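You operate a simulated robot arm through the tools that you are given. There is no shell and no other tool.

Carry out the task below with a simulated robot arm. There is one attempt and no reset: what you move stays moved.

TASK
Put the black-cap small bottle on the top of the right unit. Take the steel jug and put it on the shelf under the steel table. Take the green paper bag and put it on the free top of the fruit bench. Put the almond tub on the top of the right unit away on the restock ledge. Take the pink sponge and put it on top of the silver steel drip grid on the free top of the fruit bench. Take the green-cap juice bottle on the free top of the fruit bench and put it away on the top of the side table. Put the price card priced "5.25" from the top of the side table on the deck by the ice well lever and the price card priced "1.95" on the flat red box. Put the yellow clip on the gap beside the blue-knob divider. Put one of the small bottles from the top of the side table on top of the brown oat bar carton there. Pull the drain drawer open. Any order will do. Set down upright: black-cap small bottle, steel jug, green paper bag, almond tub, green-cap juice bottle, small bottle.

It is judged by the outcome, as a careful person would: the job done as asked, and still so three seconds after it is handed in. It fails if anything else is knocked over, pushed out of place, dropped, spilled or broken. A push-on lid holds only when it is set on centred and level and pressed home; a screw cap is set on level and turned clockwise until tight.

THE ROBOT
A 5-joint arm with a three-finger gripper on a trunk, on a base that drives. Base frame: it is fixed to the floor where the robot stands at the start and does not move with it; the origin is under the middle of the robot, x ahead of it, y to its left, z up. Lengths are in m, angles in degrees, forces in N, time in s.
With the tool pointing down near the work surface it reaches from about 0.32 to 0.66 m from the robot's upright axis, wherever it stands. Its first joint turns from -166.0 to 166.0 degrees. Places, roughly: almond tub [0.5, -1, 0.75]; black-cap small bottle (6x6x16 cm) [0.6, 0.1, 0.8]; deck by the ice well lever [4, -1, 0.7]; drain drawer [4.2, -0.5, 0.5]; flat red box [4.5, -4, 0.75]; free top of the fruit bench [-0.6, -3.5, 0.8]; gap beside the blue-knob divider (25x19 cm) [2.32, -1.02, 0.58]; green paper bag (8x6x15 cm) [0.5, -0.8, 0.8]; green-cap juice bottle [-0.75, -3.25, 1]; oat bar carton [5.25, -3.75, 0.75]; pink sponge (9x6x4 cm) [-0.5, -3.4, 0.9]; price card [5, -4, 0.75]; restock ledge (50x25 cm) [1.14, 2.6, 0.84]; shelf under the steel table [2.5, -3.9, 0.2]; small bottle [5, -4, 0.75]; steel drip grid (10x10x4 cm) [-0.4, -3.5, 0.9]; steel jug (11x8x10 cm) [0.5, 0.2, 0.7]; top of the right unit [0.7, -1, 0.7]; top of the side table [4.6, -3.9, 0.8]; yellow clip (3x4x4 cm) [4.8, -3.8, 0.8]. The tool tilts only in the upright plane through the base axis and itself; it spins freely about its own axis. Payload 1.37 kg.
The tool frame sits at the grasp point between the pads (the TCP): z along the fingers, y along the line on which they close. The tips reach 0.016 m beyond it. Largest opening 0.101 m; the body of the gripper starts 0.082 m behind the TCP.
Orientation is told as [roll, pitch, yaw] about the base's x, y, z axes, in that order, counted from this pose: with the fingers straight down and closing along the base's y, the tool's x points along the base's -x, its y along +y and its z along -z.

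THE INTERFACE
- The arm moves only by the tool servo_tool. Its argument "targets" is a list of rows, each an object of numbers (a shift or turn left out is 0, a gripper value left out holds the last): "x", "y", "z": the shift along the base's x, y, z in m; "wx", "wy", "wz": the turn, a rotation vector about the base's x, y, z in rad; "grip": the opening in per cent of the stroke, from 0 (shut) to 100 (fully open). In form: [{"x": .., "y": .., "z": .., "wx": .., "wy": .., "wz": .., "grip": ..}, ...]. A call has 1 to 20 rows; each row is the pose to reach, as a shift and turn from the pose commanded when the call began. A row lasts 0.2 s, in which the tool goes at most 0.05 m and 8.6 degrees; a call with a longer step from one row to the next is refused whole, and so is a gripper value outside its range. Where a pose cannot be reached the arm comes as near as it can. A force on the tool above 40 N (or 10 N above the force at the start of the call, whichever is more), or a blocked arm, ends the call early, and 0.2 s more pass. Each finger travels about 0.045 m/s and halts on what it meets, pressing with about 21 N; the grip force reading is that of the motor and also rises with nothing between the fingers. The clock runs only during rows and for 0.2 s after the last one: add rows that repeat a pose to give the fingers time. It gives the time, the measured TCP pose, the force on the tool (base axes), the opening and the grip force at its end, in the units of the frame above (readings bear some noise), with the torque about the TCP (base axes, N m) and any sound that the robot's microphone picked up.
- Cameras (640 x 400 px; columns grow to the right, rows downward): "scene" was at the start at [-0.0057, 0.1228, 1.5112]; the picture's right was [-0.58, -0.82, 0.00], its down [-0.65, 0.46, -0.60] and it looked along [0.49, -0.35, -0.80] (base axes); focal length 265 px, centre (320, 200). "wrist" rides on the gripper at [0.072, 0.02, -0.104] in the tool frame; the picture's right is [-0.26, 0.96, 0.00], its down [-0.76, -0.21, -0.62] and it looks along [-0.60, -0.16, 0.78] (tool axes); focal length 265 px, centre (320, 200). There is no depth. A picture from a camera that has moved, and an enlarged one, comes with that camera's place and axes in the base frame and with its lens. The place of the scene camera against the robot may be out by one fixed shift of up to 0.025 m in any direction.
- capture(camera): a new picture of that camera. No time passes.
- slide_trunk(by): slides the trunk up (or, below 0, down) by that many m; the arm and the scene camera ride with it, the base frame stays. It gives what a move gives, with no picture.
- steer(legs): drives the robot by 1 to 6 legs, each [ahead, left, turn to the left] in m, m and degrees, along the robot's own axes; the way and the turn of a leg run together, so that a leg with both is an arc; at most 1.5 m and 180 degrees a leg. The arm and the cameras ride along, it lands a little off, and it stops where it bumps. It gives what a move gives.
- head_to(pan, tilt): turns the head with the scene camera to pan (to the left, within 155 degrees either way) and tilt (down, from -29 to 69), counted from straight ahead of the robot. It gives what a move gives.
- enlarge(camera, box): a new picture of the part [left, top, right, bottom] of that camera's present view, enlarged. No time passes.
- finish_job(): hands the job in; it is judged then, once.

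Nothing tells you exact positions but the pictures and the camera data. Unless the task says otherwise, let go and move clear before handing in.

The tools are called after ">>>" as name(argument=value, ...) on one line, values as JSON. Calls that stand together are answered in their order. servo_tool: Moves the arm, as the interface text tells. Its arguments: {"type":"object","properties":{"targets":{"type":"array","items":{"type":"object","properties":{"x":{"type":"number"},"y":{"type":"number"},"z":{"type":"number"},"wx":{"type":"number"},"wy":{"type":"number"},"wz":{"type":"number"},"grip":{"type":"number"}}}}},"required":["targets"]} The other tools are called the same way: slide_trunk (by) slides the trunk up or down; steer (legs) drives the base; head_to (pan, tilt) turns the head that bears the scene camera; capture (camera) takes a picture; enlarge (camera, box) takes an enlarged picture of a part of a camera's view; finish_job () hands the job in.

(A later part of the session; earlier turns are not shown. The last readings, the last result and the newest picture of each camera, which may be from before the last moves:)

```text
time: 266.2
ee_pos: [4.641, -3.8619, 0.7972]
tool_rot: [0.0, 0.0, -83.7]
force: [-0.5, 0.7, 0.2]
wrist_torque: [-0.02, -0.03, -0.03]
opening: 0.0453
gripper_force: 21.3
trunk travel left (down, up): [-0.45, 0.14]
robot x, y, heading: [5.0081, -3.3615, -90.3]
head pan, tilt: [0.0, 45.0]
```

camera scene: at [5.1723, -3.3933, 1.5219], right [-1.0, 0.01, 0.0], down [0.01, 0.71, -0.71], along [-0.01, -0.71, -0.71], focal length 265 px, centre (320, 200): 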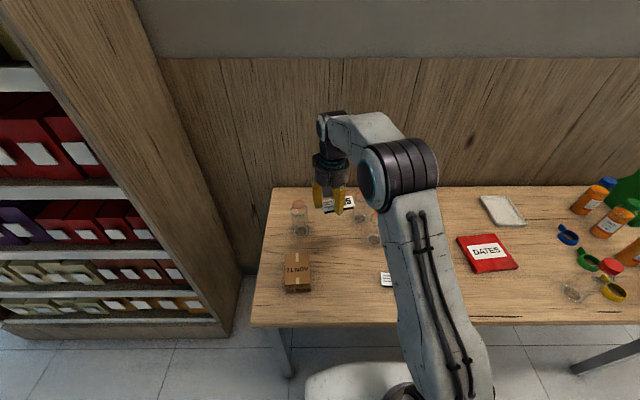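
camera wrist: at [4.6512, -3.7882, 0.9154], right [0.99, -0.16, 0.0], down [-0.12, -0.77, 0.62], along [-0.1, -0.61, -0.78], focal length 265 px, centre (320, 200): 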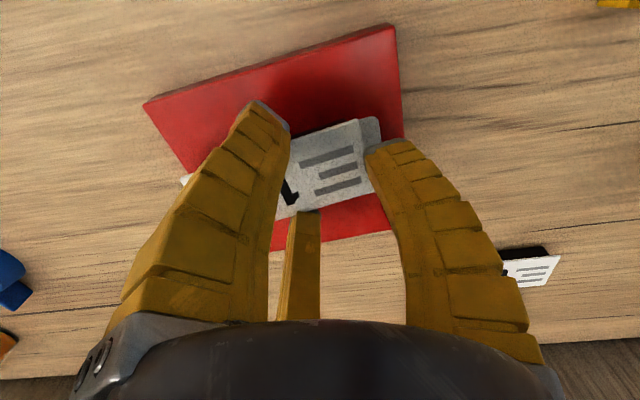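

>>> servo_tool(targets=[{"z": -0.002}, {"z": -0.003}, {"z": -0.003}])

>>> servo_tool(targets=[{"z": -0.002}, {"z": -0.003}, {"z": -0.003}])

>>> capture(camera="wrist")

```text
time: 267.0
ee_pos: [4.6406, -3.8619, 0.7957]
tool_rot: [-0.3, -0.3, -83.8]
force: [-1.6, -2.2, 7.8]
wrist_torque: [-0.01, -0.15, -0.04]
opening: 0.048
gripper_force: 20.8
trunk travel left (down, up): [-0.45, 0.14]
robot x, y, heading: [5.0046, -3.3572, -90.6]
head pan, tilt: [0.0, 45.0]
```

```text
time: 267.8
ee_pos: [4.6403, -3.8612, 0.7918]
tool_rot: [-0.2, -0.1, -83.8]
force: [-2.2, -1.3, 10.8]
wrist_torque: [-0.02, 0.09, 0.02]
opening: 0.0496
gripper_force: 20.7
trunk travel left (down, up): [-0.45, 0.14]
robot x, y, heading: [5.0024, -3.36, -90.4]
head pan, tilt: [0.0, 45.0]
```

```text
taken
camera wrist: at [4.6513, -3.7861, 0.8962], right [0.99, -0.16, 0.0], down [-0.12, -0.77, 0.62], along [-0.1, -0.61, -0.78], focal length 265 px, centre (320, 200)
```

wrist: 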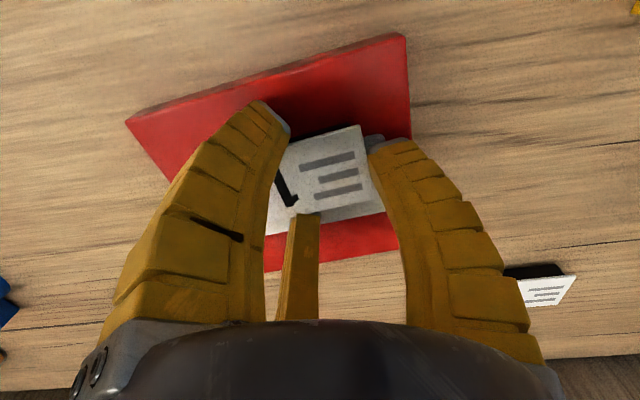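

Contact made and the card levelled out. I'll release and lift.

>>> servo_tool(targets=[{"z": 0.002}, {"z": 0.002, "grip": 60}, {"z": 0.002, "grip": 75}, {"z": 0.002, "grip": 85}, {"z": 0.002, "grip": 85}, {"z": 0.002, "grip": 85}, {"z": 0.02}, {"z": 0.05}, {"z": 0.09}, {"z": 0.13}, {"z": 0.17}])

>>> capture(camera="wrist")

>>> capture(camera="scene")

```text
time: 270.2
ee_pos: [4.6412, -3.8598, 0.9594]
tool_rot: [0.0, 0.1, -83.8]
force: [-0.2, 0.3, 0.1]
wrist_torque: [-0.02, -0.04, -0.03]
opening: 0.0871
gripper_force: 1.0
trunk travel left (down, up): [-0.45, 0.14]
robot x, y, heading: [5.003, -3.3622, -90.4]
head pan, tilt: [0.0, 45.0]
```

```text
taken
camera wrist: at [4.6516, -3.7854, 1.0643], right [0.99, -0.16, 0.0], down [-0.12, -0.77, 0.62], along [-0.1, -0.61, -0.78], focal length 265 px, centre (320, 200)
```

wrist: 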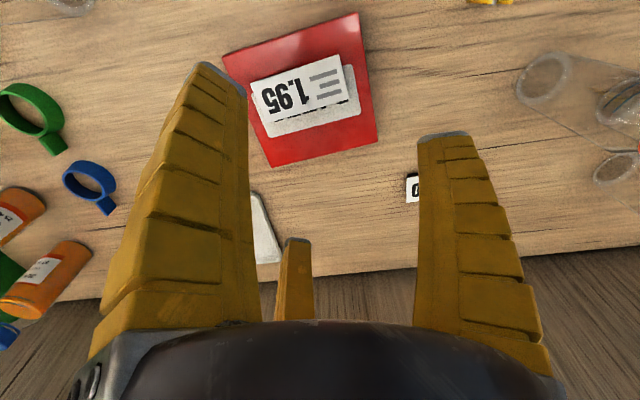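

```text
taken
camera scene: at [5.1723, -3.3932, 1.5218], right [-1.0, 0.01, 0.0], down [0.01, 0.71, -0.71], along [-0.01, -0.71, -0.71], focal length 265 px, centre (320, 200)
```

scene: 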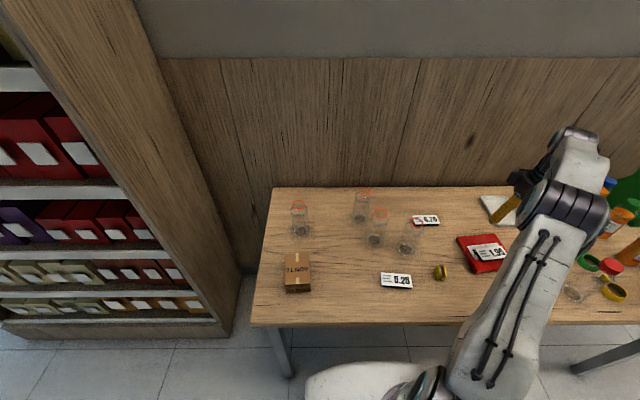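

Card 1.95 rests on the red box. Next I take the small bottle near (4.892, −3.916), turning the tool to −52° so no finger points at its neighbour.

>>> servo_tool(targets=[{"z": 0.04}, {"z": 0.06, "x": 0.04, "wz": 0.14}, {"z": 0.06, "x": 0.08, "wz": 0.28}, {"z": 0.06, "x": 0.12, "y": -0.015, "wz": 0.42}, {"z": 0.06, "x": 0.16, "y": -0.03, "wz": 0.56}, {"z": 0.06, "x": 0.2, "y": -0.045, "wz": 0.56}, {"z": 0.06, "x": 0.23, "y": -0.054, "wz": 0.56}, {"z": 0.06, "x": 0.251, "y": -0.054, "wz": 0.56}, {"z": 0.06, "x": 0.251, "y": -0.054, "wz": 0.56}])

>>> capture(camera="wrist")

>>> enlarge(camera="scene", box=[330, 150, 490, 290])

```text
time: 272.2
ee_pos: [4.8936, -3.9159, 1.0199]
tool_rot: [0.0, 0.0, -51.7]
force: [-0.1, 0.4, 0.1]
wrist_torque: [0.0, 0.02, -0.02]
opening: 0.0876
gripper_force: 1.0
trunk travel left (down, up): [-0.45, 0.14]
robot x, y, heading: [5.0051, -3.3612, -90.4]
head pan, tilt: [0.0, 45.0]
```

```text
taken
camera wrist: at [4.8625, -3.8465, 1.1249], right [0.92, 0.39, 0.0], down [0.31, -0.72, 0.62], along [0.24, -0.57, -0.78], focal length 265 px, centre (320, 200)
```

wrist: 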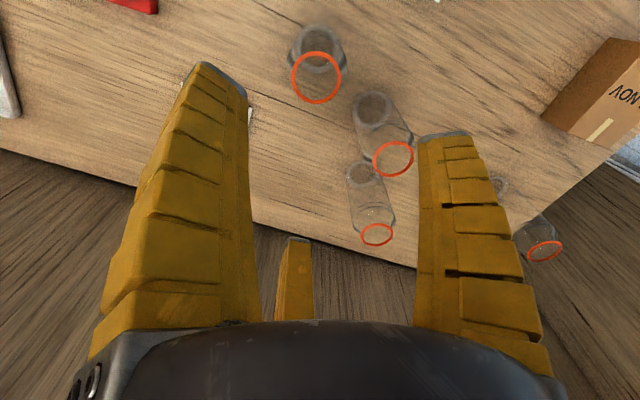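

```text
2.86 times, centred on (410, 220) of scene
camera zoom: at [5.1723, -3.3933, 1.5219], right [-1.0, 0.01, 0.0], down [0.01, 0.71, -0.71], along [-0.01, -0.71, -0.71], focal length 758 px, centre (63, 143)
```

zoom: 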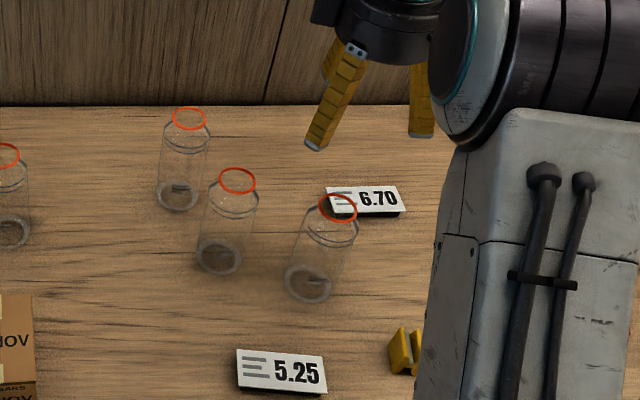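

The bottle is at about (4.881, −3.896). I'll centre over it, descend and grip.

>>> servo_tool(targets=[{"x": -0.0126, "y": 0.02}, {"x": -0.0126, "y": 0.02, "z": -0.03}, {"x": -0.0126, "y": 0.02, "z": -0.06}, {"x": -0.0126, "y": 0.02, "z": -0.06}])

>>> capture(camera="wrist")

```text
time: 273.2
ee_pos: [4.8799, -3.8947, 0.9592]
tool_rot: [0.0, -0.1, -51.7]
force: [-0.5, -0.2, -1.2]
wrist_torque: [-0.02, 0.0, 0.0]
opening: 0.0875
gripper_force: 1.1
trunk travel left (down, up): [-0.45, 0.14]
robot x, y, heading: [5.0015, -3.3611, -90.0]
head pan, tilt: [0.0, 45.0]
```

```text
taken
camera wrist: at [4.8491, -3.8256, 1.065], right [0.92, 0.39, 0.0], down [0.31, -0.72, 0.62], along [0.24, -0.57, -0.78], focal length 265 px, centre (320, 200)
```

wrist: 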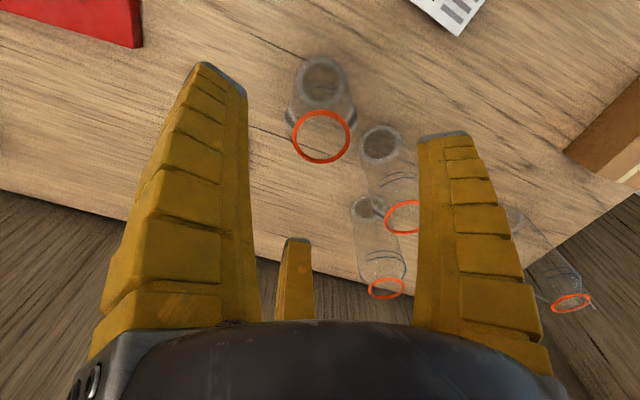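

Centred. I'll descend to z 0.842 and grip.

>>> servo_tool(targets=[{"z": -0.03}, {"z": -0.06}, {"z": -0.09}, {"z": -0.117}, {"z": -0.117, "grip": 70}, {"z": -0.117, "grip": 60}, {"z": -0.117, "grip": 45}, {"z": -0.117, "grip": 40}, {"z": -0.117, "grip": 40}, {"z": -0.117, "grip": 40}])

>>> capture(camera="wrist")

```text
time: 275.4
ee_pos: [4.8804, -3.8954, 0.8422]
tool_rot: [0.1, 0.0, -51.7]
force: [-0.4, 0.2, 2.8]
wrist_torque: [0.1, 0.01, -0.02]
opening: 0.0517
gripper_force: 21.1
trunk travel left (down, up): [-0.45, 0.14]
robot x, y, heading: [5.003, -3.3611, -90.4]
head pan, tilt: [0.0, 45.0]
```

```text
taken
camera wrist: at [4.8492, -3.826, 0.9474], right [0.92, 0.39, 0.0], down [0.31, -0.72, 0.62], along [0.24, -0.57, -0.78], focal length 265 px, centre (320, 200)
```

wrist: 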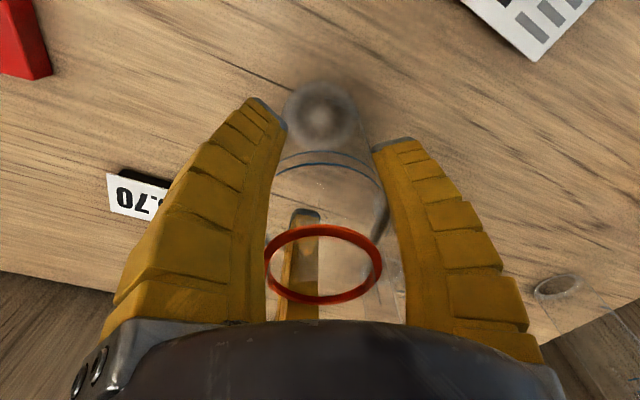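

The small bottle is gripped. I'll lift it and carry it over the carton.

>>> servo_tool(targets=[{"z": 0.04}, {"z": 0.08}, {"z": 0.12}, {"z": 0.16}, {"z": 0.19}, {"z": 0.19, "y": 0.04}, {"z": 0.19, "y": 0.08, "x": 0.02}, {"z": 0.19, "y": 0.08, "x": 0.065}, {"z": 0.19, "y": 0.08, "x": 0.11}, {"z": 0.19, "y": 0.08, "x": 0.155}, {"z": 0.19, "y": 0.08, "x": 0.2}, {"z": 0.19, "y": 0.08, "x": 0.245}, {"z": 0.19, "y": 0.08, "x": 0.29}, {"z": 0.19, "y": 0.08, "x": 0.335}, {"z": 0.19, "y": 0.08, "x": 0.37}, {"z": 0.19, "y": 0.08, "x": 0.37}])

>>> capture(camera="wrist")

>>> capture(camera="scene")

```text
time: 278.8
ee_pos: [5.2488, -3.8164, 1.0325]
tool_rot: [0.1, 0.1, -51.7]
force: [0.1, 0.5, -0.9]
wrist_torque: [0.02, 0.01, -0.01]
opening: 0.0518
gripper_force: 20.8
trunk travel left (down, up): [-0.45, 0.14]
robot x, y, heading: [5.0033, -3.3617, -90.5]
head pan, tilt: [0.0, 45.0]
```

```text
taken
camera wrist: at [5.2174, -3.7476, 1.1377], right [0.92, 0.39, 0.0], down [0.31, -0.72, 0.62], along [0.24, -0.57, -0.78], focal length 265 px, centre (320, 200)
```

wrist: 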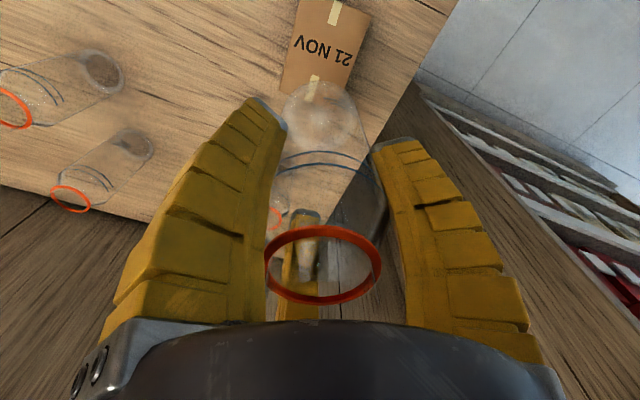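

```text
taken
camera scene: at [5.1724, -3.3933, 1.5219], right [-1.0, 0.01, 0.0], down [0.01, 0.71, -0.71], along [-0.01, -0.71, -0.71], focal length 265 px, centre (320, 200)
```

scene: 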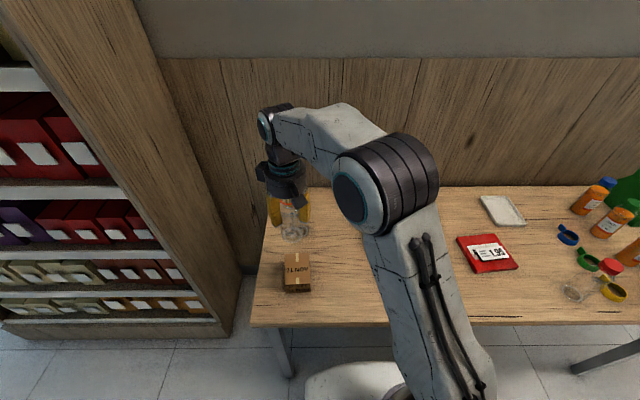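

I'll enlarge the wrist view to locate the carton precisely.

>>> enlarge(camera="wrist", box=[240, 0, 420, 130])

>>> enlarge(camera="scene", box=[240, 180, 360, 310])

```text
3.08 times, centred on (330, 65) of wrist
camera zoom: at [5.2174, -3.7476, 1.1377], right [0.92, 0.39, 0.0], down [0.31, -0.72, 0.62], along [0.24, -0.57, -0.78], focal length 817 px, centre (289, 615)
```

zoom: 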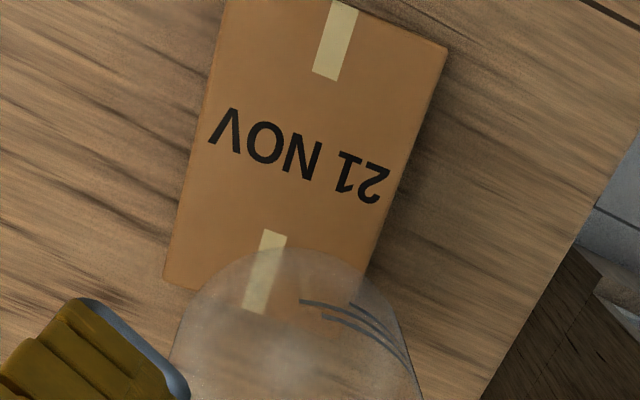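

```text
3.08 times, centred on (300, 245) of scene
camera zoom: at [5.1724, -3.3933, 1.5219], right [-1.0, 0.01, 0.0], down [0.01, 0.71, -0.71], along [-0.01, -0.71, -0.71], focal length 816 px, centre (382, 62)
```

zoom: 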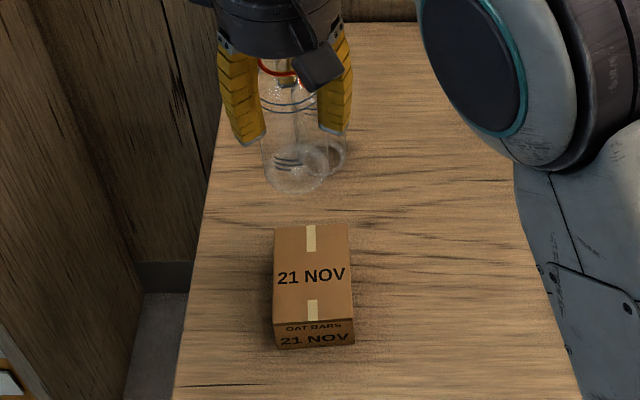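

The wrist view puts the carton's top centre at (5.240, −3.795). I'll shift over it and lower towards contact at about z 0.895.

>>> servo_tool(targets=[{"x": -0.008, "y": 0.02}, {"x": -0.008, "y": 0.02, "z": -0.04}, {"x": -0.008, "y": 0.02, "z": -0.08}, {"x": -0.008, "y": 0.02, "z": -0.11}, {"x": -0.008, "y": 0.02, "z": -0.11}])

>>> capture(camera="wrist")

>>> enlarge(camera="scene", box=[240, 180, 360, 310])

```text
time: 280.0
ee_pos: [5.2412, -3.7971, 0.9226]
tool_rot: [0.1, 0.0, -51.7]
force: [0.2, -0.6, 0.1]
wrist_torque: [0.0, 0.0, -0.04]
opening: 0.0517
gripper_force: 20.9
trunk travel left (down, up): [-0.45, 0.14]
robot x, y, heading: [5.0016, -3.3614, -90.7]
head pan, tilt: [0.0, 45.0]
```

```text
taken
camera wrist: at [5.2101, -3.7277, 1.0279], right [0.92, 0.39, 0.0], down [0.31, -0.72, 0.62], along [0.24, -0.57, -0.78], focal length 265 px, centre (320, 200)
```

wrist: 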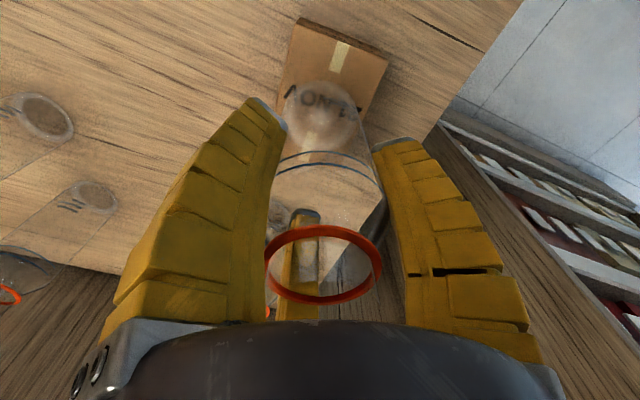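

```text
3.08 times, centred on (300, 245) of scene
camera zoom: at [5.1724, -3.3934, 1.5219], right [-1.0, 0.01, 0.0], down [0.01, 0.71, -0.71], along [-0.01, -0.71, -0.71], focal length 816 px, centre (382, 62)
```

zoom: 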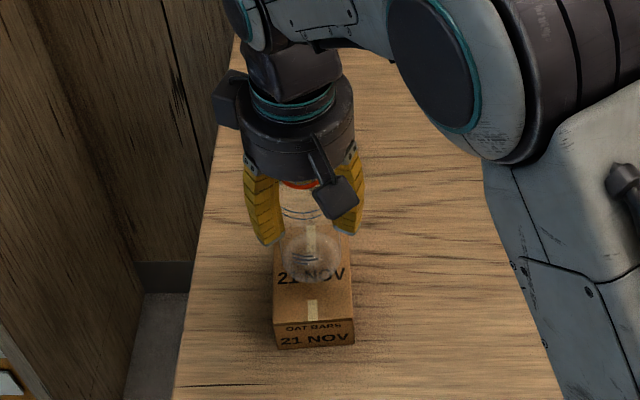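

The bottle is centred over the carton label within millimetres. I'll lower to contact.

>>> servo_tool(targets=[{"z": -0.008}, {"z": -0.016}, {"z": -0.02}, {"z": -0.02}])

>>> servo_tool(targets=[{"z": -0.002}, {"z": -0.004}, {"z": -0.004}])

>>> servo_tool(targets=[{"z": -0.002}, {"z": -0.003}, {"z": -0.003}])

```text
time: 281.0
ee_pos: [5.2413, -3.7966, 0.9038]
tool_rot: [-0.2, 0.0, -51.7]
force: [0.3, -0.5, 0.5]
wrist_torque: [0.0, -0.01, 0.02]
opening: 0.0516
gripper_force: 20.5
trunk travel left (down, up): [-0.45, 0.14]
robot x, y, heading: [5.0019, -3.3585, -90.3]
head pan, tilt: [0.0, 45.0]
```

```text
time: 281.8
ee_pos: [5.2411, -3.7954, 0.8996]
tool_rot: [0.0, 0.0, -51.8]
force: [-0.6, 0.3, 0.3]
wrist_torque: [0.02, -0.01, -0.03]
opening: 0.0515
gripper_force: 20.6
trunk travel left (down, up): [-0.45, 0.14]
robot x, y, heading: [5.0022, -3.3595, -90.4]
head pan, tilt: [0.0, 45.0]
```

```text
time: 282.6
ee_pos: [5.2407, -3.7956, 0.8975]
tool_rot: [0.0, -0.1, -51.8]
force: [-0.5, -0.4, 7.3]
wrist_torque: [0.12, 0.11, 0.0]
opening: 0.0515
gripper_force: 21.0
trunk travel left (down, up): [-0.45, 0.14]
robot x, y, heading: [5.0034, -3.3638, -90.3]
head pan, tilt: [0.0, 45.0]
```

Contact at z 0.8975. I'll release the bottle and lift clear.

>>> servo_tool(targets=[{"z": 0.0}, {"z": 0.0, "grip": 62}, {"z": 0.0, "grip": 75}, {"z": 0.0, "grip": 75}, {"z": 0.0, "grip": 75}, {"z": 0.04}, {"z": 0.08}, {"z": 0.12}, {"z": 0.16}, {"z": 0.16, "x": -0.04}, {"z": 0.16, "x": -0.085}, {"z": 0.16, "x": -0.13}])

>>> capture(camera="scene")

>>> enlarge(camera="scene", box=[250, 180, 470, 310])

```text
time: 285.2
ee_pos: [5.1101, -3.796, 1.0562]
tool_rot: [0.0, 0.0, -51.7]
force: [0.0, 0.7, 0.2]
wrist_torque: [-0.04, 0.0, -0.02]
opening: 0.0779
gripper_force: 2.2
trunk travel left (down, up): [-0.45, 0.14]
robot x, y, heading: [5.0017, -3.3595, -90.5]
head pan, tilt: [0.0, 45.0]
```

```text
taken
camera scene: at [5.1718, -3.3932, 1.5219], right [-1.0, 0.01, 0.0], down [0.01, 0.71, -0.71], along [-0.01, -0.71, -0.71], focal length 265 px, centre (320, 200)
```

scene: 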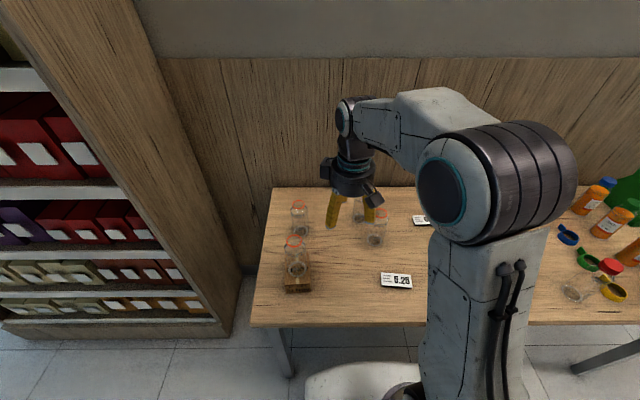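

```text
2.91 times, centred on (360, 245) of scene
camera zoom: at [5.1718, -3.3932, 1.5219], right [-1.0, 0.01, 0.0], down [0.01, 0.71, -0.71], along [-0.01, -0.71, -0.71], focal length 772 px, centre (204, 69)
```

zoom: 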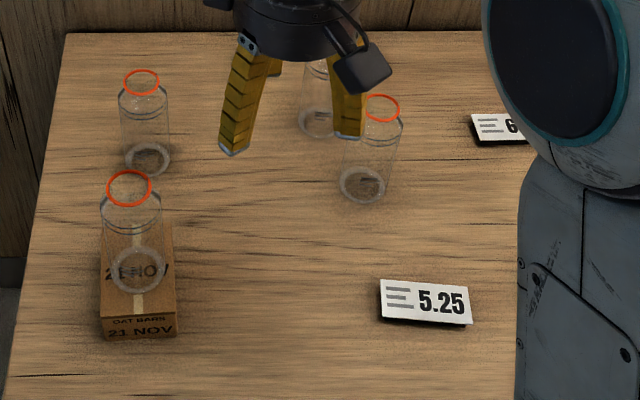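

The small bottle stands on the carton. Next is the card 5.25 near (4.943, −3.775): I'll rotate the tool to −98° and move above it.

>>> servo_tool(targets=[{"x": -0.03, "wz": -0.14, "grip": 100}, {"x": -0.06, "y": 0.005, "wz": -0.28}, {"x": -0.09, "y": 0.01, "wz": -0.42}, {"x": -0.12, "y": 0.015, "wz": -0.56}, {"x": -0.147, "y": 0.018, "wz": -0.7}, {"x": -0.147, "y": 0.018, "wz": -0.81}, {"x": -0.147, "y": 0.018, "wz": -0.81, "z": -0.04}, {"x": -0.147, "y": 0.018, "wz": -0.81, "z": -0.08}, {"x": -0.147, "y": 0.018, "wz": -0.81, "z": -0.12}, {"x": -0.147, "y": 0.018, "wz": -0.81, "z": -0.16}, {"x": -0.147, "y": 0.018, "wz": -0.81, "z": -0.19}, {"x": -0.147, "y": 0.018, "wz": -0.81, "z": -0.19}])

>>> capture(camera="wrist")

```text
time: 287.8
ee_pos: [4.965, -3.7789, 0.8661]
tool_rot: [0.0, 0.0, -98.1]
force: [-0.5, -0.1, -0.3]
wrist_torque: [0.0, -0.01, 0.01]
opening: 0.1008
gripper_force: 0.0
trunk travel left (down, up): [-0.45, 0.14]
robot x, y, heading: [4.9997, -3.3629, -90.0]
head pan, tilt: [0.0, 45.0]
```

```text
taken
camera wrist: at [4.9931, -3.7098, 0.9712], right [0.92, -0.4, 0.0], down [-0.31, -0.72, 0.62], along [-0.25, -0.57, -0.78], focal length 265 px, centre (320, 200)
```

wrist: 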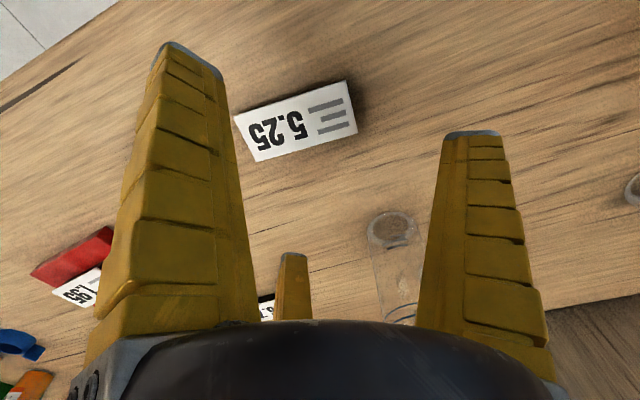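

The card is centred at (4.9425, −3.778) and the tool is well aligned. I'll descend to z 0.774 and close.

>>> servo_tool(targets=[{"x": -0.002, "y": -0.001, "z": -0.03}, {"x": -0.002, "y": -0.001, "z": -0.06}, {"x": -0.002, "y": -0.001, "z": -0.08}, {"x": -0.002, "y": -0.001, "z": -0.092}, {"x": -0.002, "y": -0.001, "z": -0.092, "grip": 85}, {"x": -0.002, "y": -0.001, "z": -0.092, "grip": 70}, {"x": -0.002, "y": -0.001, "z": -0.092, "grip": 55}, {"x": -0.002, "y": -0.001, "z": -0.092, "grip": 40}, {"x": -0.002, "y": -0.001, "z": -0.092, "grip": 30}, {"x": -0.002, "y": -0.001, "z": -0.092, "grip": 30}, {"x": -0.002, "y": -0.001, "z": -0.092, "grip": 30}])

>>> capture(camera="wrist")

```text
time: 290.2
ee_pos: [4.963, -3.7797, 0.7743]
tool_rot: [0.0, -0.1, -98.0]
force: [0.1, 0.1, 5.4]
wrist_torque: [0.03, -0.18, 0.01]
opening: 0.0488
gripper_force: 20.8
trunk travel left (down, up): [-0.45, 0.14]
robot x, y, heading: [5.0043, -3.3656, -90.3]
head pan, tilt: [0.0, 45.0]
```

```text
taken
camera wrist: at [4.9907, -3.7105, 0.8791], right [0.92, -0.4, 0.0], down [-0.31, -0.72, 0.62], along [-0.25, -0.57, -0.78], focal length 265 px, centre (320, 200)
```

wrist: 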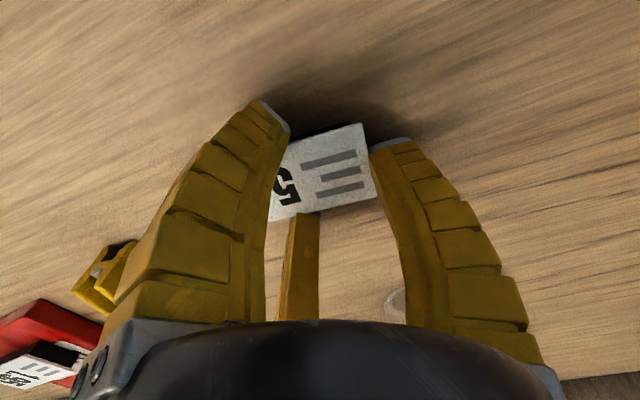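

The card 5.25 is gripped. I'll lift, back away to the corridor, turn to face the island (+y), and look for the deck and drawer.

>>> servo_tool(targets=[{"z": 0.01}, {"z": 0.04}, {"z": 0.08}, {"z": 0.12}, {"z": 0.16}, {"z": 0.2}, {"z": 0.24}])

>>> steer(legs=[[-0.9, 0, 0], [0, -0.7, 0], [0, 0, 90], [0, 0, 90]])

>>> head_to(pan=0, tilt=25)

>>> capture(camera="scene")

>>> capture(camera="wrist")

```text
time: 291.8
ee_pos: [4.9642, -3.7793, 1.0169]
tool_rot: [0.1, 0.0, -98.0]
force: [0.1, 0.4, -0.3]
wrist_torque: [-0.03, 0.01, -0.01]
opening: 0.0441
gripper_force: 20.1
trunk travel left (down, up): [-0.45, 0.14]
robot x, y, heading: [5.0039, -3.3602, -90.3]
head pan, tilt: [0.0, 45.0]
```

```text
time: 307.5
ee_pos: [4.3352, -2.0667, 1.0158]
tool_rot: [0.0, 0.0, 82.6]
force: [0.5, 1.8, -0.4]
wrist_torque: [0.01, 0.0, 0.0]
opening: 0.0445
gripper_force: 21.2
trunk travel left (down, up): [-0.45, 0.14]
robot x, y, heading: [4.3038, -2.4901, 90.6]
head pan, tilt: [0.0, 45.0]
```

```text
time: 308.3
ee_pos: [4.3354, -2.0661, 1.0153]
tool_rot: [0.0, 0.0, 82.7]
force: [0.3, 0.2, -0.2]
wrist_torque: [-0.02, -0.02, -0.01]
opening: 0.0444
gripper_force: 21.0
trunk travel left (down, up): [-0.45, 0.14]
robot x, y, heading: [4.3044, -2.4849, 90.6]
head pan, tilt: [0.0, 25.0]
```

```text
taken
camera scene: at [4.121, -2.4639, 1.5524], right [1.0, 0.01, 0.0], down [0.0, -0.42, -0.91], along [-0.01, 0.91, -0.42], focal length 265 px, centre (320, 200)
```

scene: 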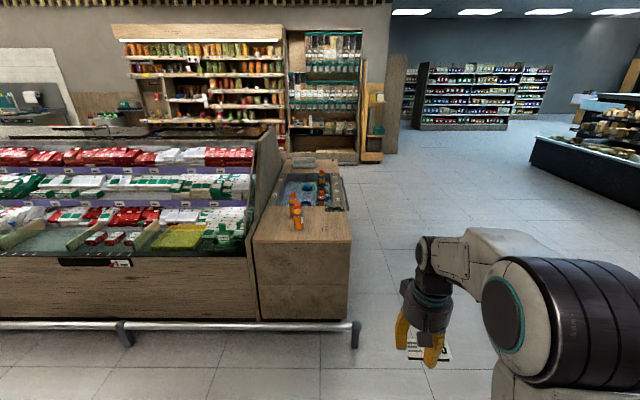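

```text
taken
camera wrist: at [4.306, -2.1347, 1.1207], right [-0.92, 0.39, 0.0], down [0.3, 0.72, 0.62], along [0.24, 0.57, -0.78], focal length 265 px, centre (320, 200)
```

wrist: 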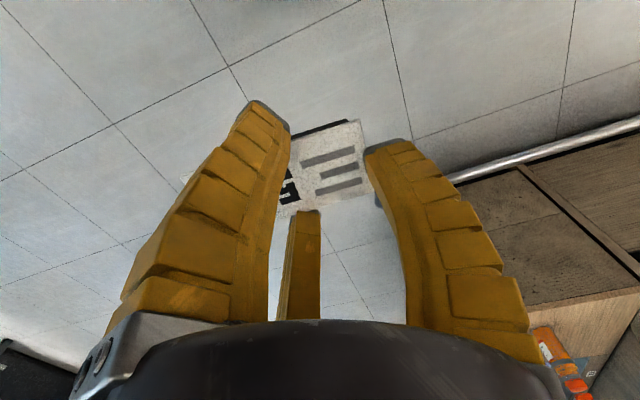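

>>> enlarge(camera="scene", box=[220, 140, 380, 280])

>>> enlarge(camera="scene", box=[0, 140, 260, 340])

```text
2.86 times, centred on (300, 210) of scene
camera zoom: at [4.121, -2.4639, 1.5524], right [1.0, 0.01, 0.0], down [0.0, -0.42, -0.91], along [-0.01, 0.91, -0.42], focal length 758 px, centre (377, 171)
```

zoom: 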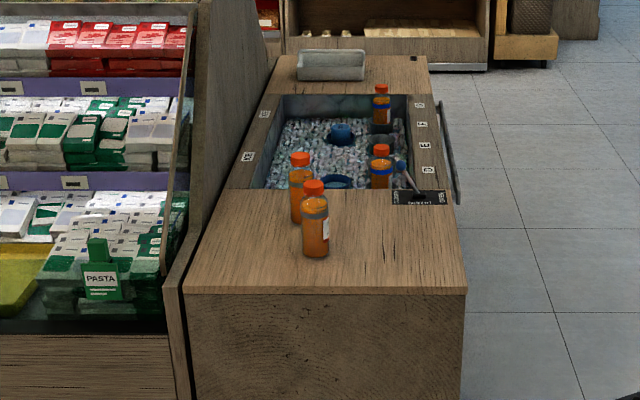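

```text
2.00 times, centred on (130, 240) of scene
camera zoom: at [4.121, -2.4639, 1.5524], right [1.0, 0.01, 0.0], down [0.0, -0.42, -0.91], along [-0.01, 0.91, -0.42], focal length 531 px, centre (700, 120)
```

zoom: 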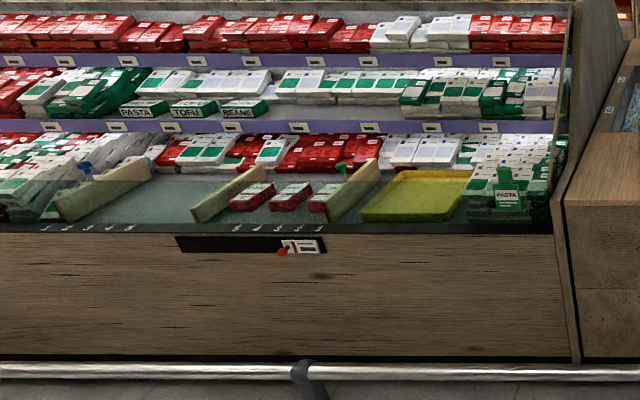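

The ice well unit ends the island: wood deck at x≈3.74–4.28, y≈−1.23 to −0.77, lever at its right-front corner near (4.2, −0.81), and the drawer on the +x side. I'll go around to the +x side facing −x.

>>> steer(legs=[[0, -0.8, 0], [1.4, 0, 0], [0, 0, 89.4]])

>>> head_to(pan=0, tilt=40)

>>> capture(camera="scene")

```text
time: 322.9
ee_pos: [4.6414, -1.07, 1.0164]
tool_rot: [0.0, 0.0, 173.6]
force: [-0.3, -0.4, -0.5]
wrist_torque: [-0.02, -0.01, -0.01]
opening: 0.0445
gripper_force: 21.3
trunk travel left (down, up): [-0.45, 0.14]
robot x, y, heading: [5.0589, -1.094, -178.8]
head pan, tilt: [0.0, 25.0]
```

```text
time: 323.7
ee_pos: [4.6421, -1.0689, 1.0159]
tool_rot: [0.0, 0.0, 173.7]
force: [0.4, 0.2, -0.9]
wrist_torque: [-0.01, 0.0, -0.01]
opening: 0.0447
gripper_force: 21.0
trunk travel left (down, up): [-0.45, 0.14]
robot x, y, heading: [5.0635, -1.0933, -178.6]
head pan, tilt: [0.0, 40.0]
```

```text
taken
camera scene: at [5.0346, -1.2805, 1.5292], right [-0.02, 1.0, 0.0], down [0.64, 0.02, -0.77], along [-0.77, -0.02, -0.64], focal length 265 px, centre (320, 200)
```

scene: 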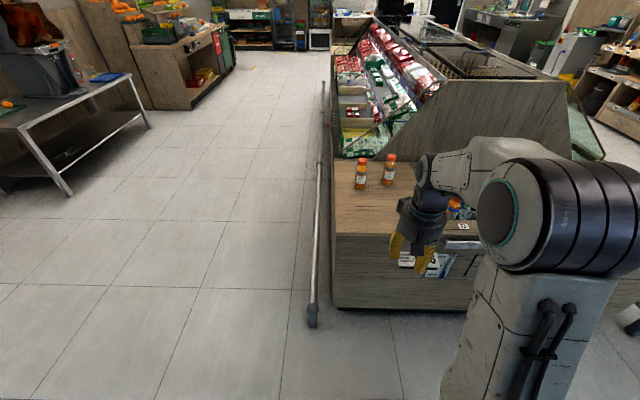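

The deck's free area by the lever is around (4.16, −0.97), and the two bottles on it stand at x<3.97. I'll drive closer and move the card over that spot.

>>> steer(legs=[[0.28, 0, -1.2]])

>>> capture(camera="scene")

>>> capture(camera="wrist")

```text
time: 325.6
ee_pos: [4.3654, -1.0643, 1.0154]
tool_rot: [0.1, 0.0, 172.5]
force: [-0.4, -0.4, -0.2]
wrist_torque: [0.01, -0.01, 0.01]
opening: 0.0447
gripper_force: 21.1
trunk travel left (down, up): [-0.45, 0.14]
robot x, y, heading: [4.7876, -1.102, -179.6]
head pan, tilt: [0.0, 40.0]
```

```text
taken
camera scene: at [4.7538, -1.284, 1.5291], right [0.0, 1.0, 0.0], down [0.64, 0.0, -0.77], along [-0.77, 0.0, -0.64], focal length 265 px, centre (320, 200)
```

scene: 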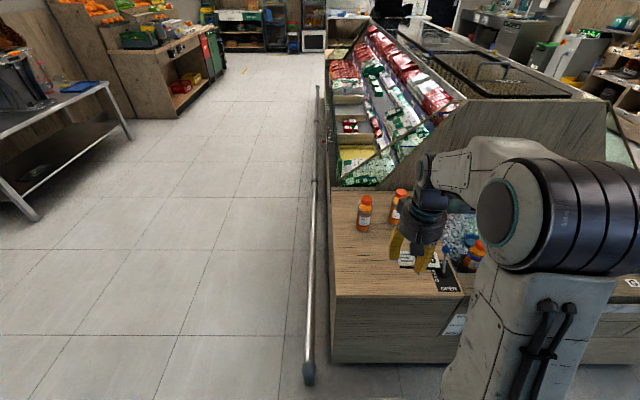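

```text
taken
camera wrist: at [4.4332, -1.0929, 1.1206], right [-0.39, -0.92, 0.0], down [-0.72, 0.3, 0.62], along [-0.57, 0.24, -0.78], focal length 265 px, centre (320, 200)
```

wrist: 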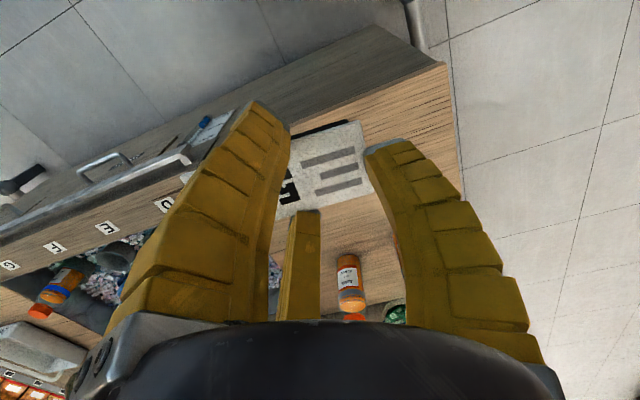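

I'll extend to (4.16, −0.99) and lower partway for a closer look.

>>> servo_tool(targets=[{"x": -0.04, "y": 0.015}, {"x": -0.08, "y": 0.03}, {"x": -0.12, "y": 0.045}, {"x": -0.16, "y": 0.06}, {"x": -0.2, "y": 0.072}, {"x": -0.207, "y": 0.074, "z": -0.04}, {"x": -0.207, "y": 0.074, "z": -0.08}, {"x": -0.207, "y": 0.074, "z": -0.12}, {"x": -0.207, "y": 0.074, "z": -0.15}, {"x": -0.207, "y": 0.074, "z": -0.15}])

>>> capture(camera="wrist")

>>> enlarge(camera="scene", box=[330, 140, 530, 300])

```text
time: 327.8
ee_pos: [4.1588, -0.9883, 0.8654]
tool_rot: [0.0, 0.0, 172.5]
force: [1.4, 0.4, 0.4]
wrist_torque: [0.01, -0.01, 0.02]
opening: 0.0447
gripper_force: 20.8
trunk travel left (down, up): [-0.45, 0.14]
robot x, y, heading: [4.7865, -1.0984, -179.7]
head pan, tilt: [0.0, 40.0]
```

```text
taken
camera wrist: at [4.2256, -1.0172, 0.97], right [-0.39, -0.92, 0.0], down [-0.72, 0.3, 0.62], along [-0.57, 0.24, -0.78], focal length 265 px, centre (320, 200)
```

wrist: 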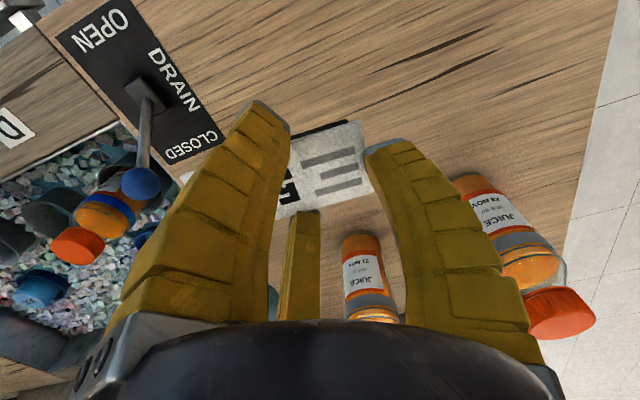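

```text
2.50 times, centred on (430, 220) of scene
camera zoom: at [4.7543, -1.2839, 1.5292], right [0.0, 1.0, 0.0], down [0.64, 0.0, -0.77], along [-0.77, 0.0, -0.64], focal length 663 px, centre (45, 150)
```

zoom: 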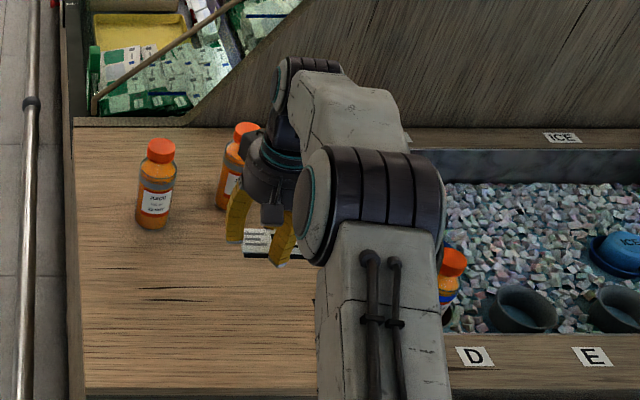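

The drain lever panel spans y −0.885 to −0.81 and the card will end at y≈−0.92, just beside it. I'll lower carefully.

>>> servo_tool(targets=[{"y": -0.005, "z": -0.03}, {"y": -0.005, "z": -0.06}, {"y": -0.005, "z": -0.08}, {"y": -0.005, "z": -0.08}])

>>> capture(camera="wrist")

>>> enlarge(camera="scene", box=[370, 180, 450, 260])

```text
time: 328.8
ee_pos: [4.1588, -0.9944, 0.7839]
tool_rot: [0.1, 0.0, 172.5]
force: [-0.1, 0.3, -0.3]
wrist_torque: [-0.01, 0.0, -0.03]
opening: 0.0444
gripper_force: 21.4
trunk travel left (down, up): [-0.45, 0.14]
robot x, y, heading: [4.7854, -1.0962, -179.7]
head pan, tilt: [0.0, 40.0]
```

```text
taken
camera wrist: at [4.2259, -1.0234, 0.8889], right [-0.39, -0.92, 0.0], down [-0.72, 0.3, 0.62], along [-0.57, 0.24, -0.78], focal length 265 px, centre (320, 200)
```

wrist: 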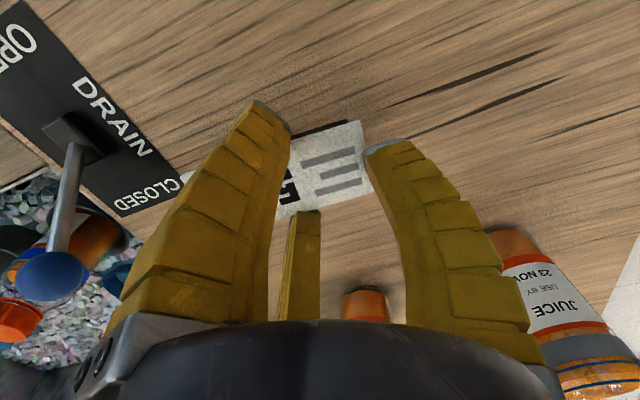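

```text
5.00 times, centred on (410, 220) of scene
camera zoom: at [4.7543, -1.2839, 1.5292], right [0.0, 1.0, 0.0], down [0.64, 0.0, -0.77], along [-0.77, 0.0, -0.64], focal length 1327 px, centre (-130, 100)
```

zoom: 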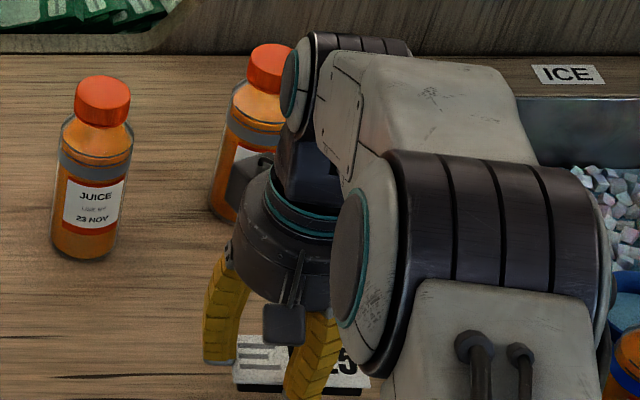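

>>> servo_tool(targets=[{"z": -0.01}, {"z": -0.02}, {"z": -0.028}, {"z": -0.028}])

>>> servo_tool(targets=[{"z": -0.003}, {"z": -0.005}, {"z": -0.005}])

>>> servo_tool(targets=[{"z": -0.003}, {"z": -0.005}, {"z": -0.005}])

```text
time: 329.8
ee_pos: [4.1588, -0.9947, 0.7571]
tool_rot: [0.0, 0.0, 172.5]
force: [-0.8, 0.1, 0.0]
wrist_torque: [-0.06, -0.02, 0.02]
opening: 0.0448
gripper_force: 20.6
trunk travel left (down, up): [-0.45, 0.14]
robot x, y, heading: [4.7871, -1.1008, -179.8]
head pan, tilt: [0.0, 40.0]
```

```text
time: 330.6
ee_pos: [4.1582, -0.9946, 0.754]
tool_rot: [0.0, 0.0, 172.5]
force: [-0.6, 0.0, -0.5]
wrist_torque: [-0.01, -0.01, 0.02]
opening: 0.0444
gripper_force: 21.0
trunk travel left (down, up): [-0.45, 0.14]
robot x, y, heading: [4.7848, -1.0966, -179.6]
head pan, tilt: [0.0, 40.0]
```

```text
time: 331.4
ee_pos: [4.1593, -0.9958, 0.7486]
tool_rot: [0.1, -0.1, 172.5]
force: [0.1, 0.7, 3.8]
wrist_torque: [-0.11, -0.01, 0.02]
opening: 0.046
gripper_force: 21.2
trunk travel left (down, up): [-0.45, 0.14]
robot x, y, heading: [4.7821, -1.1004, -179.6]
head pan, tilt: [0.0, 40.0]
```

Contact at z≈0.749. One more small press to level the card, then release.

>>> servo_tool(targets=[{"z": -0.003}, {"z": -0.003}])

>>> servo_tool(targets=[{"z": 0.002}, {"z": 0.002, "grip": 60}, {"z": 0.002, "grip": 75}, {"z": 0.002, "grip": 85}, {"z": 0.002, "grip": 85}, {"z": 0.002, "grip": 85}, {"z": 0.02}, {"z": 0.05}, {"z": 0.09}, {"z": 0.13}, {"z": 0.17}, {"z": 0.21}, {"z": 0.25}, {"z": 0.25, "x": 0.04}, {"z": 0.25, "x": 0.08}, {"z": 0.25, "x": 0.12}])

>>> capture(camera="wrist")

>>> capture(camera="scene")

```text
time: 332.0
ee_pos: [4.16, -0.9955, 0.7475]
tool_rot: [0.1, -0.2, 172.5]
force: [0.7, 1.6, 14.6]
wrist_torque: [-0.31, 0.02, 0.0]
opening: 0.0497
gripper_force: 20.3
trunk travel left (down, up): [-0.45, 0.14]
robot x, y, heading: [4.7845, -1.0972, -179.7]
head pan, tilt: [0.0, 40.0]
```

```text
time: 335.4
ee_pos: [4.2788, -0.9945, 0.9956]
tool_rot: [0.0, 0.0, 172.6]
force: [0.6, 0.6, 0.8]
wrist_torque: [-0.01, 0.01, -0.02]
opening: 0.0874
gripper_force: 1.3
trunk travel left (down, up): [-0.45, 0.14]
robot x, y, heading: [4.7842, -1.1004, -179.7]
head pan, tilt: [0.0, 40.0]
```

```text
taken
camera wrist: at [4.3467, -1.0235, 1.0999], right [-0.39, -0.92, 0.0], down [-0.72, 0.3, 0.62], along [-0.57, 0.24, -0.78], focal length 265 px, centre (320, 200)
```

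wrist: 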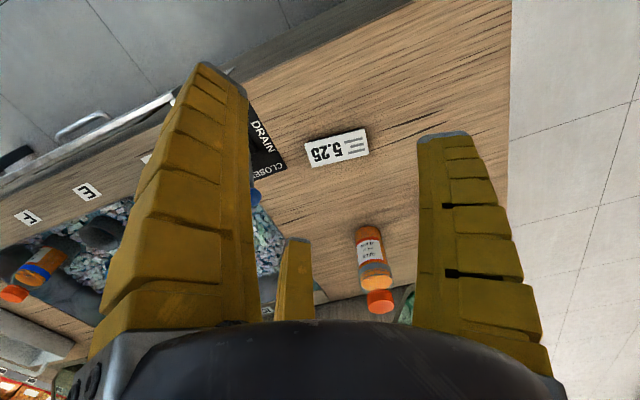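

```text
taken
camera scene: at [4.7548, -1.284, 1.5291], right [0.0, 1.0, 0.0], down [0.64, 0.0, -0.77], along [-0.77, 0.0, -0.64], focal length 265 px, centre (320, 200)
```

scene: 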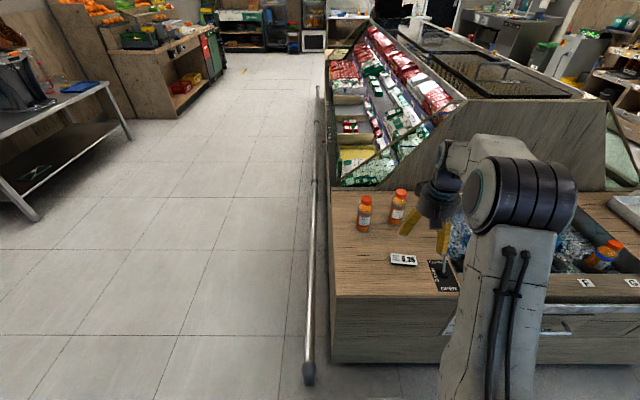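

Card 5.25 lies by the lever. Now the drain drawer on the +x side near y≈−0.5: I'll back off and shift right to look at it.

>>> steer(legs=[[-0.45, 0, 0], [0, -0.45, 0]])

>>> head_to(pan=-10, tilt=45)

>>> capture(camera="scene")

>>> capture(camera="wrist")

```text
time: 340.4
ee_pos: [4.7233, -0.5562, 0.9947]
tool_rot: [0.0, 0.0, 172.8]
force: [0.0, -0.1, 0.6]
wrist_torque: [0.0, -0.01, 0.01]
opening: 0.0875
gripper_force: 1.8
trunk travel left (down, up): [-0.45, 0.14]
robot x, y, heading: [5.2287, -0.6569, -179.7]
head pan, tilt: [0.0, 40.0]
```

```text
time: 341.1
ee_pos: [4.724, -0.5565, 0.9942]
tool_rot: [0.0, 0.0, 172.9]
force: [-0.6, 0.5, 0.9]
wrist_torque: [-0.03, 0.02, -0.01]
opening: 0.0874
gripper_force: 1.4
trunk travel left (down, up): [-0.45, 0.14]
robot x, y, heading: [5.2298, -0.6553, -179.5]
head pan, tilt: [-10.0, 45.0]
```

```text
taken
camera scene: at [5.2059, -0.8282, 1.5219], right [0.16, 0.99, 0.0], down [0.7, -0.12, -0.71], along [-0.7, 0.12, -0.71], focal length 265 px, centre (320, 200)
```

scene: 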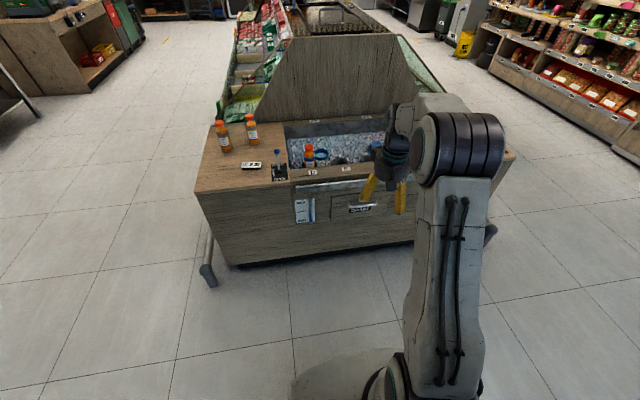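

```text
taken
camera wrist: at [4.7915, -0.5839, 1.0997], right [-0.38, -0.92, 0.0], down [-0.72, 0.3, 0.62], along [-0.57, 0.24, -0.78], focal length 265 px, centre (320, 200)
```

wrist: 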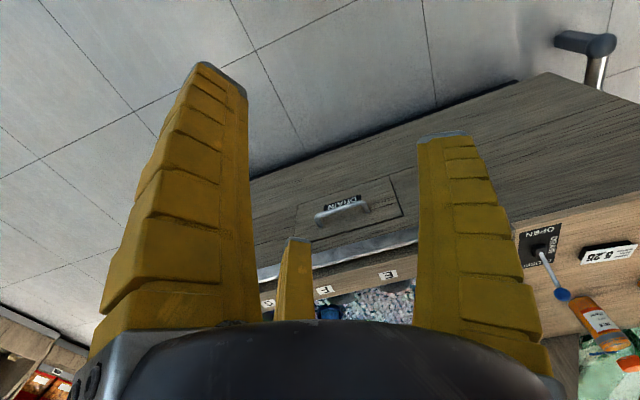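

>>> enlarge(camera="wrist", box=[250, 140, 450, 290])

>>> enlarge(camera="scene", box=[270, 150, 450, 270])

```text
2.67 times, centred on (350, 215) of wrist
camera zoom: at [4.7915, -0.5839, 1.0997], right [-0.38, -0.92, 0.0], down [-0.72, 0.3, 0.62], along [-0.57, 0.24, -0.78], focal length 708 px, centre (240, 160)
```

zoom: 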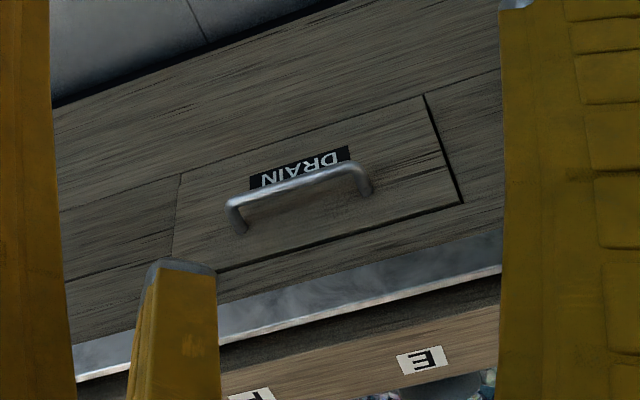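

```text
3.33 times, centred on (360, 210) of scene
camera zoom: at [5.2059, -0.8282, 1.5219], right [0.16, 0.99, 0.0], down [0.7, -0.12, -0.71], along [-0.7, 0.12, -0.71], focal length 885 px, centre (187, 167)
```

zoom: 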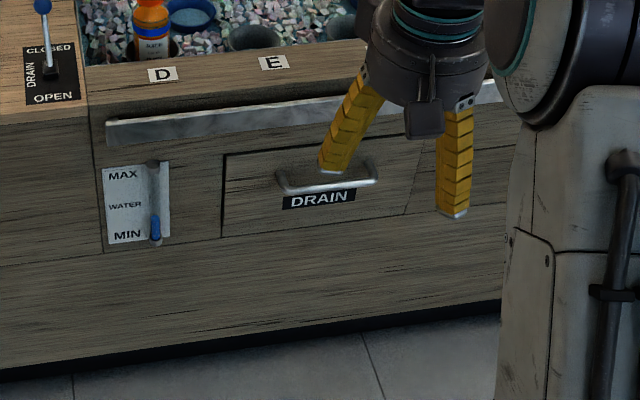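

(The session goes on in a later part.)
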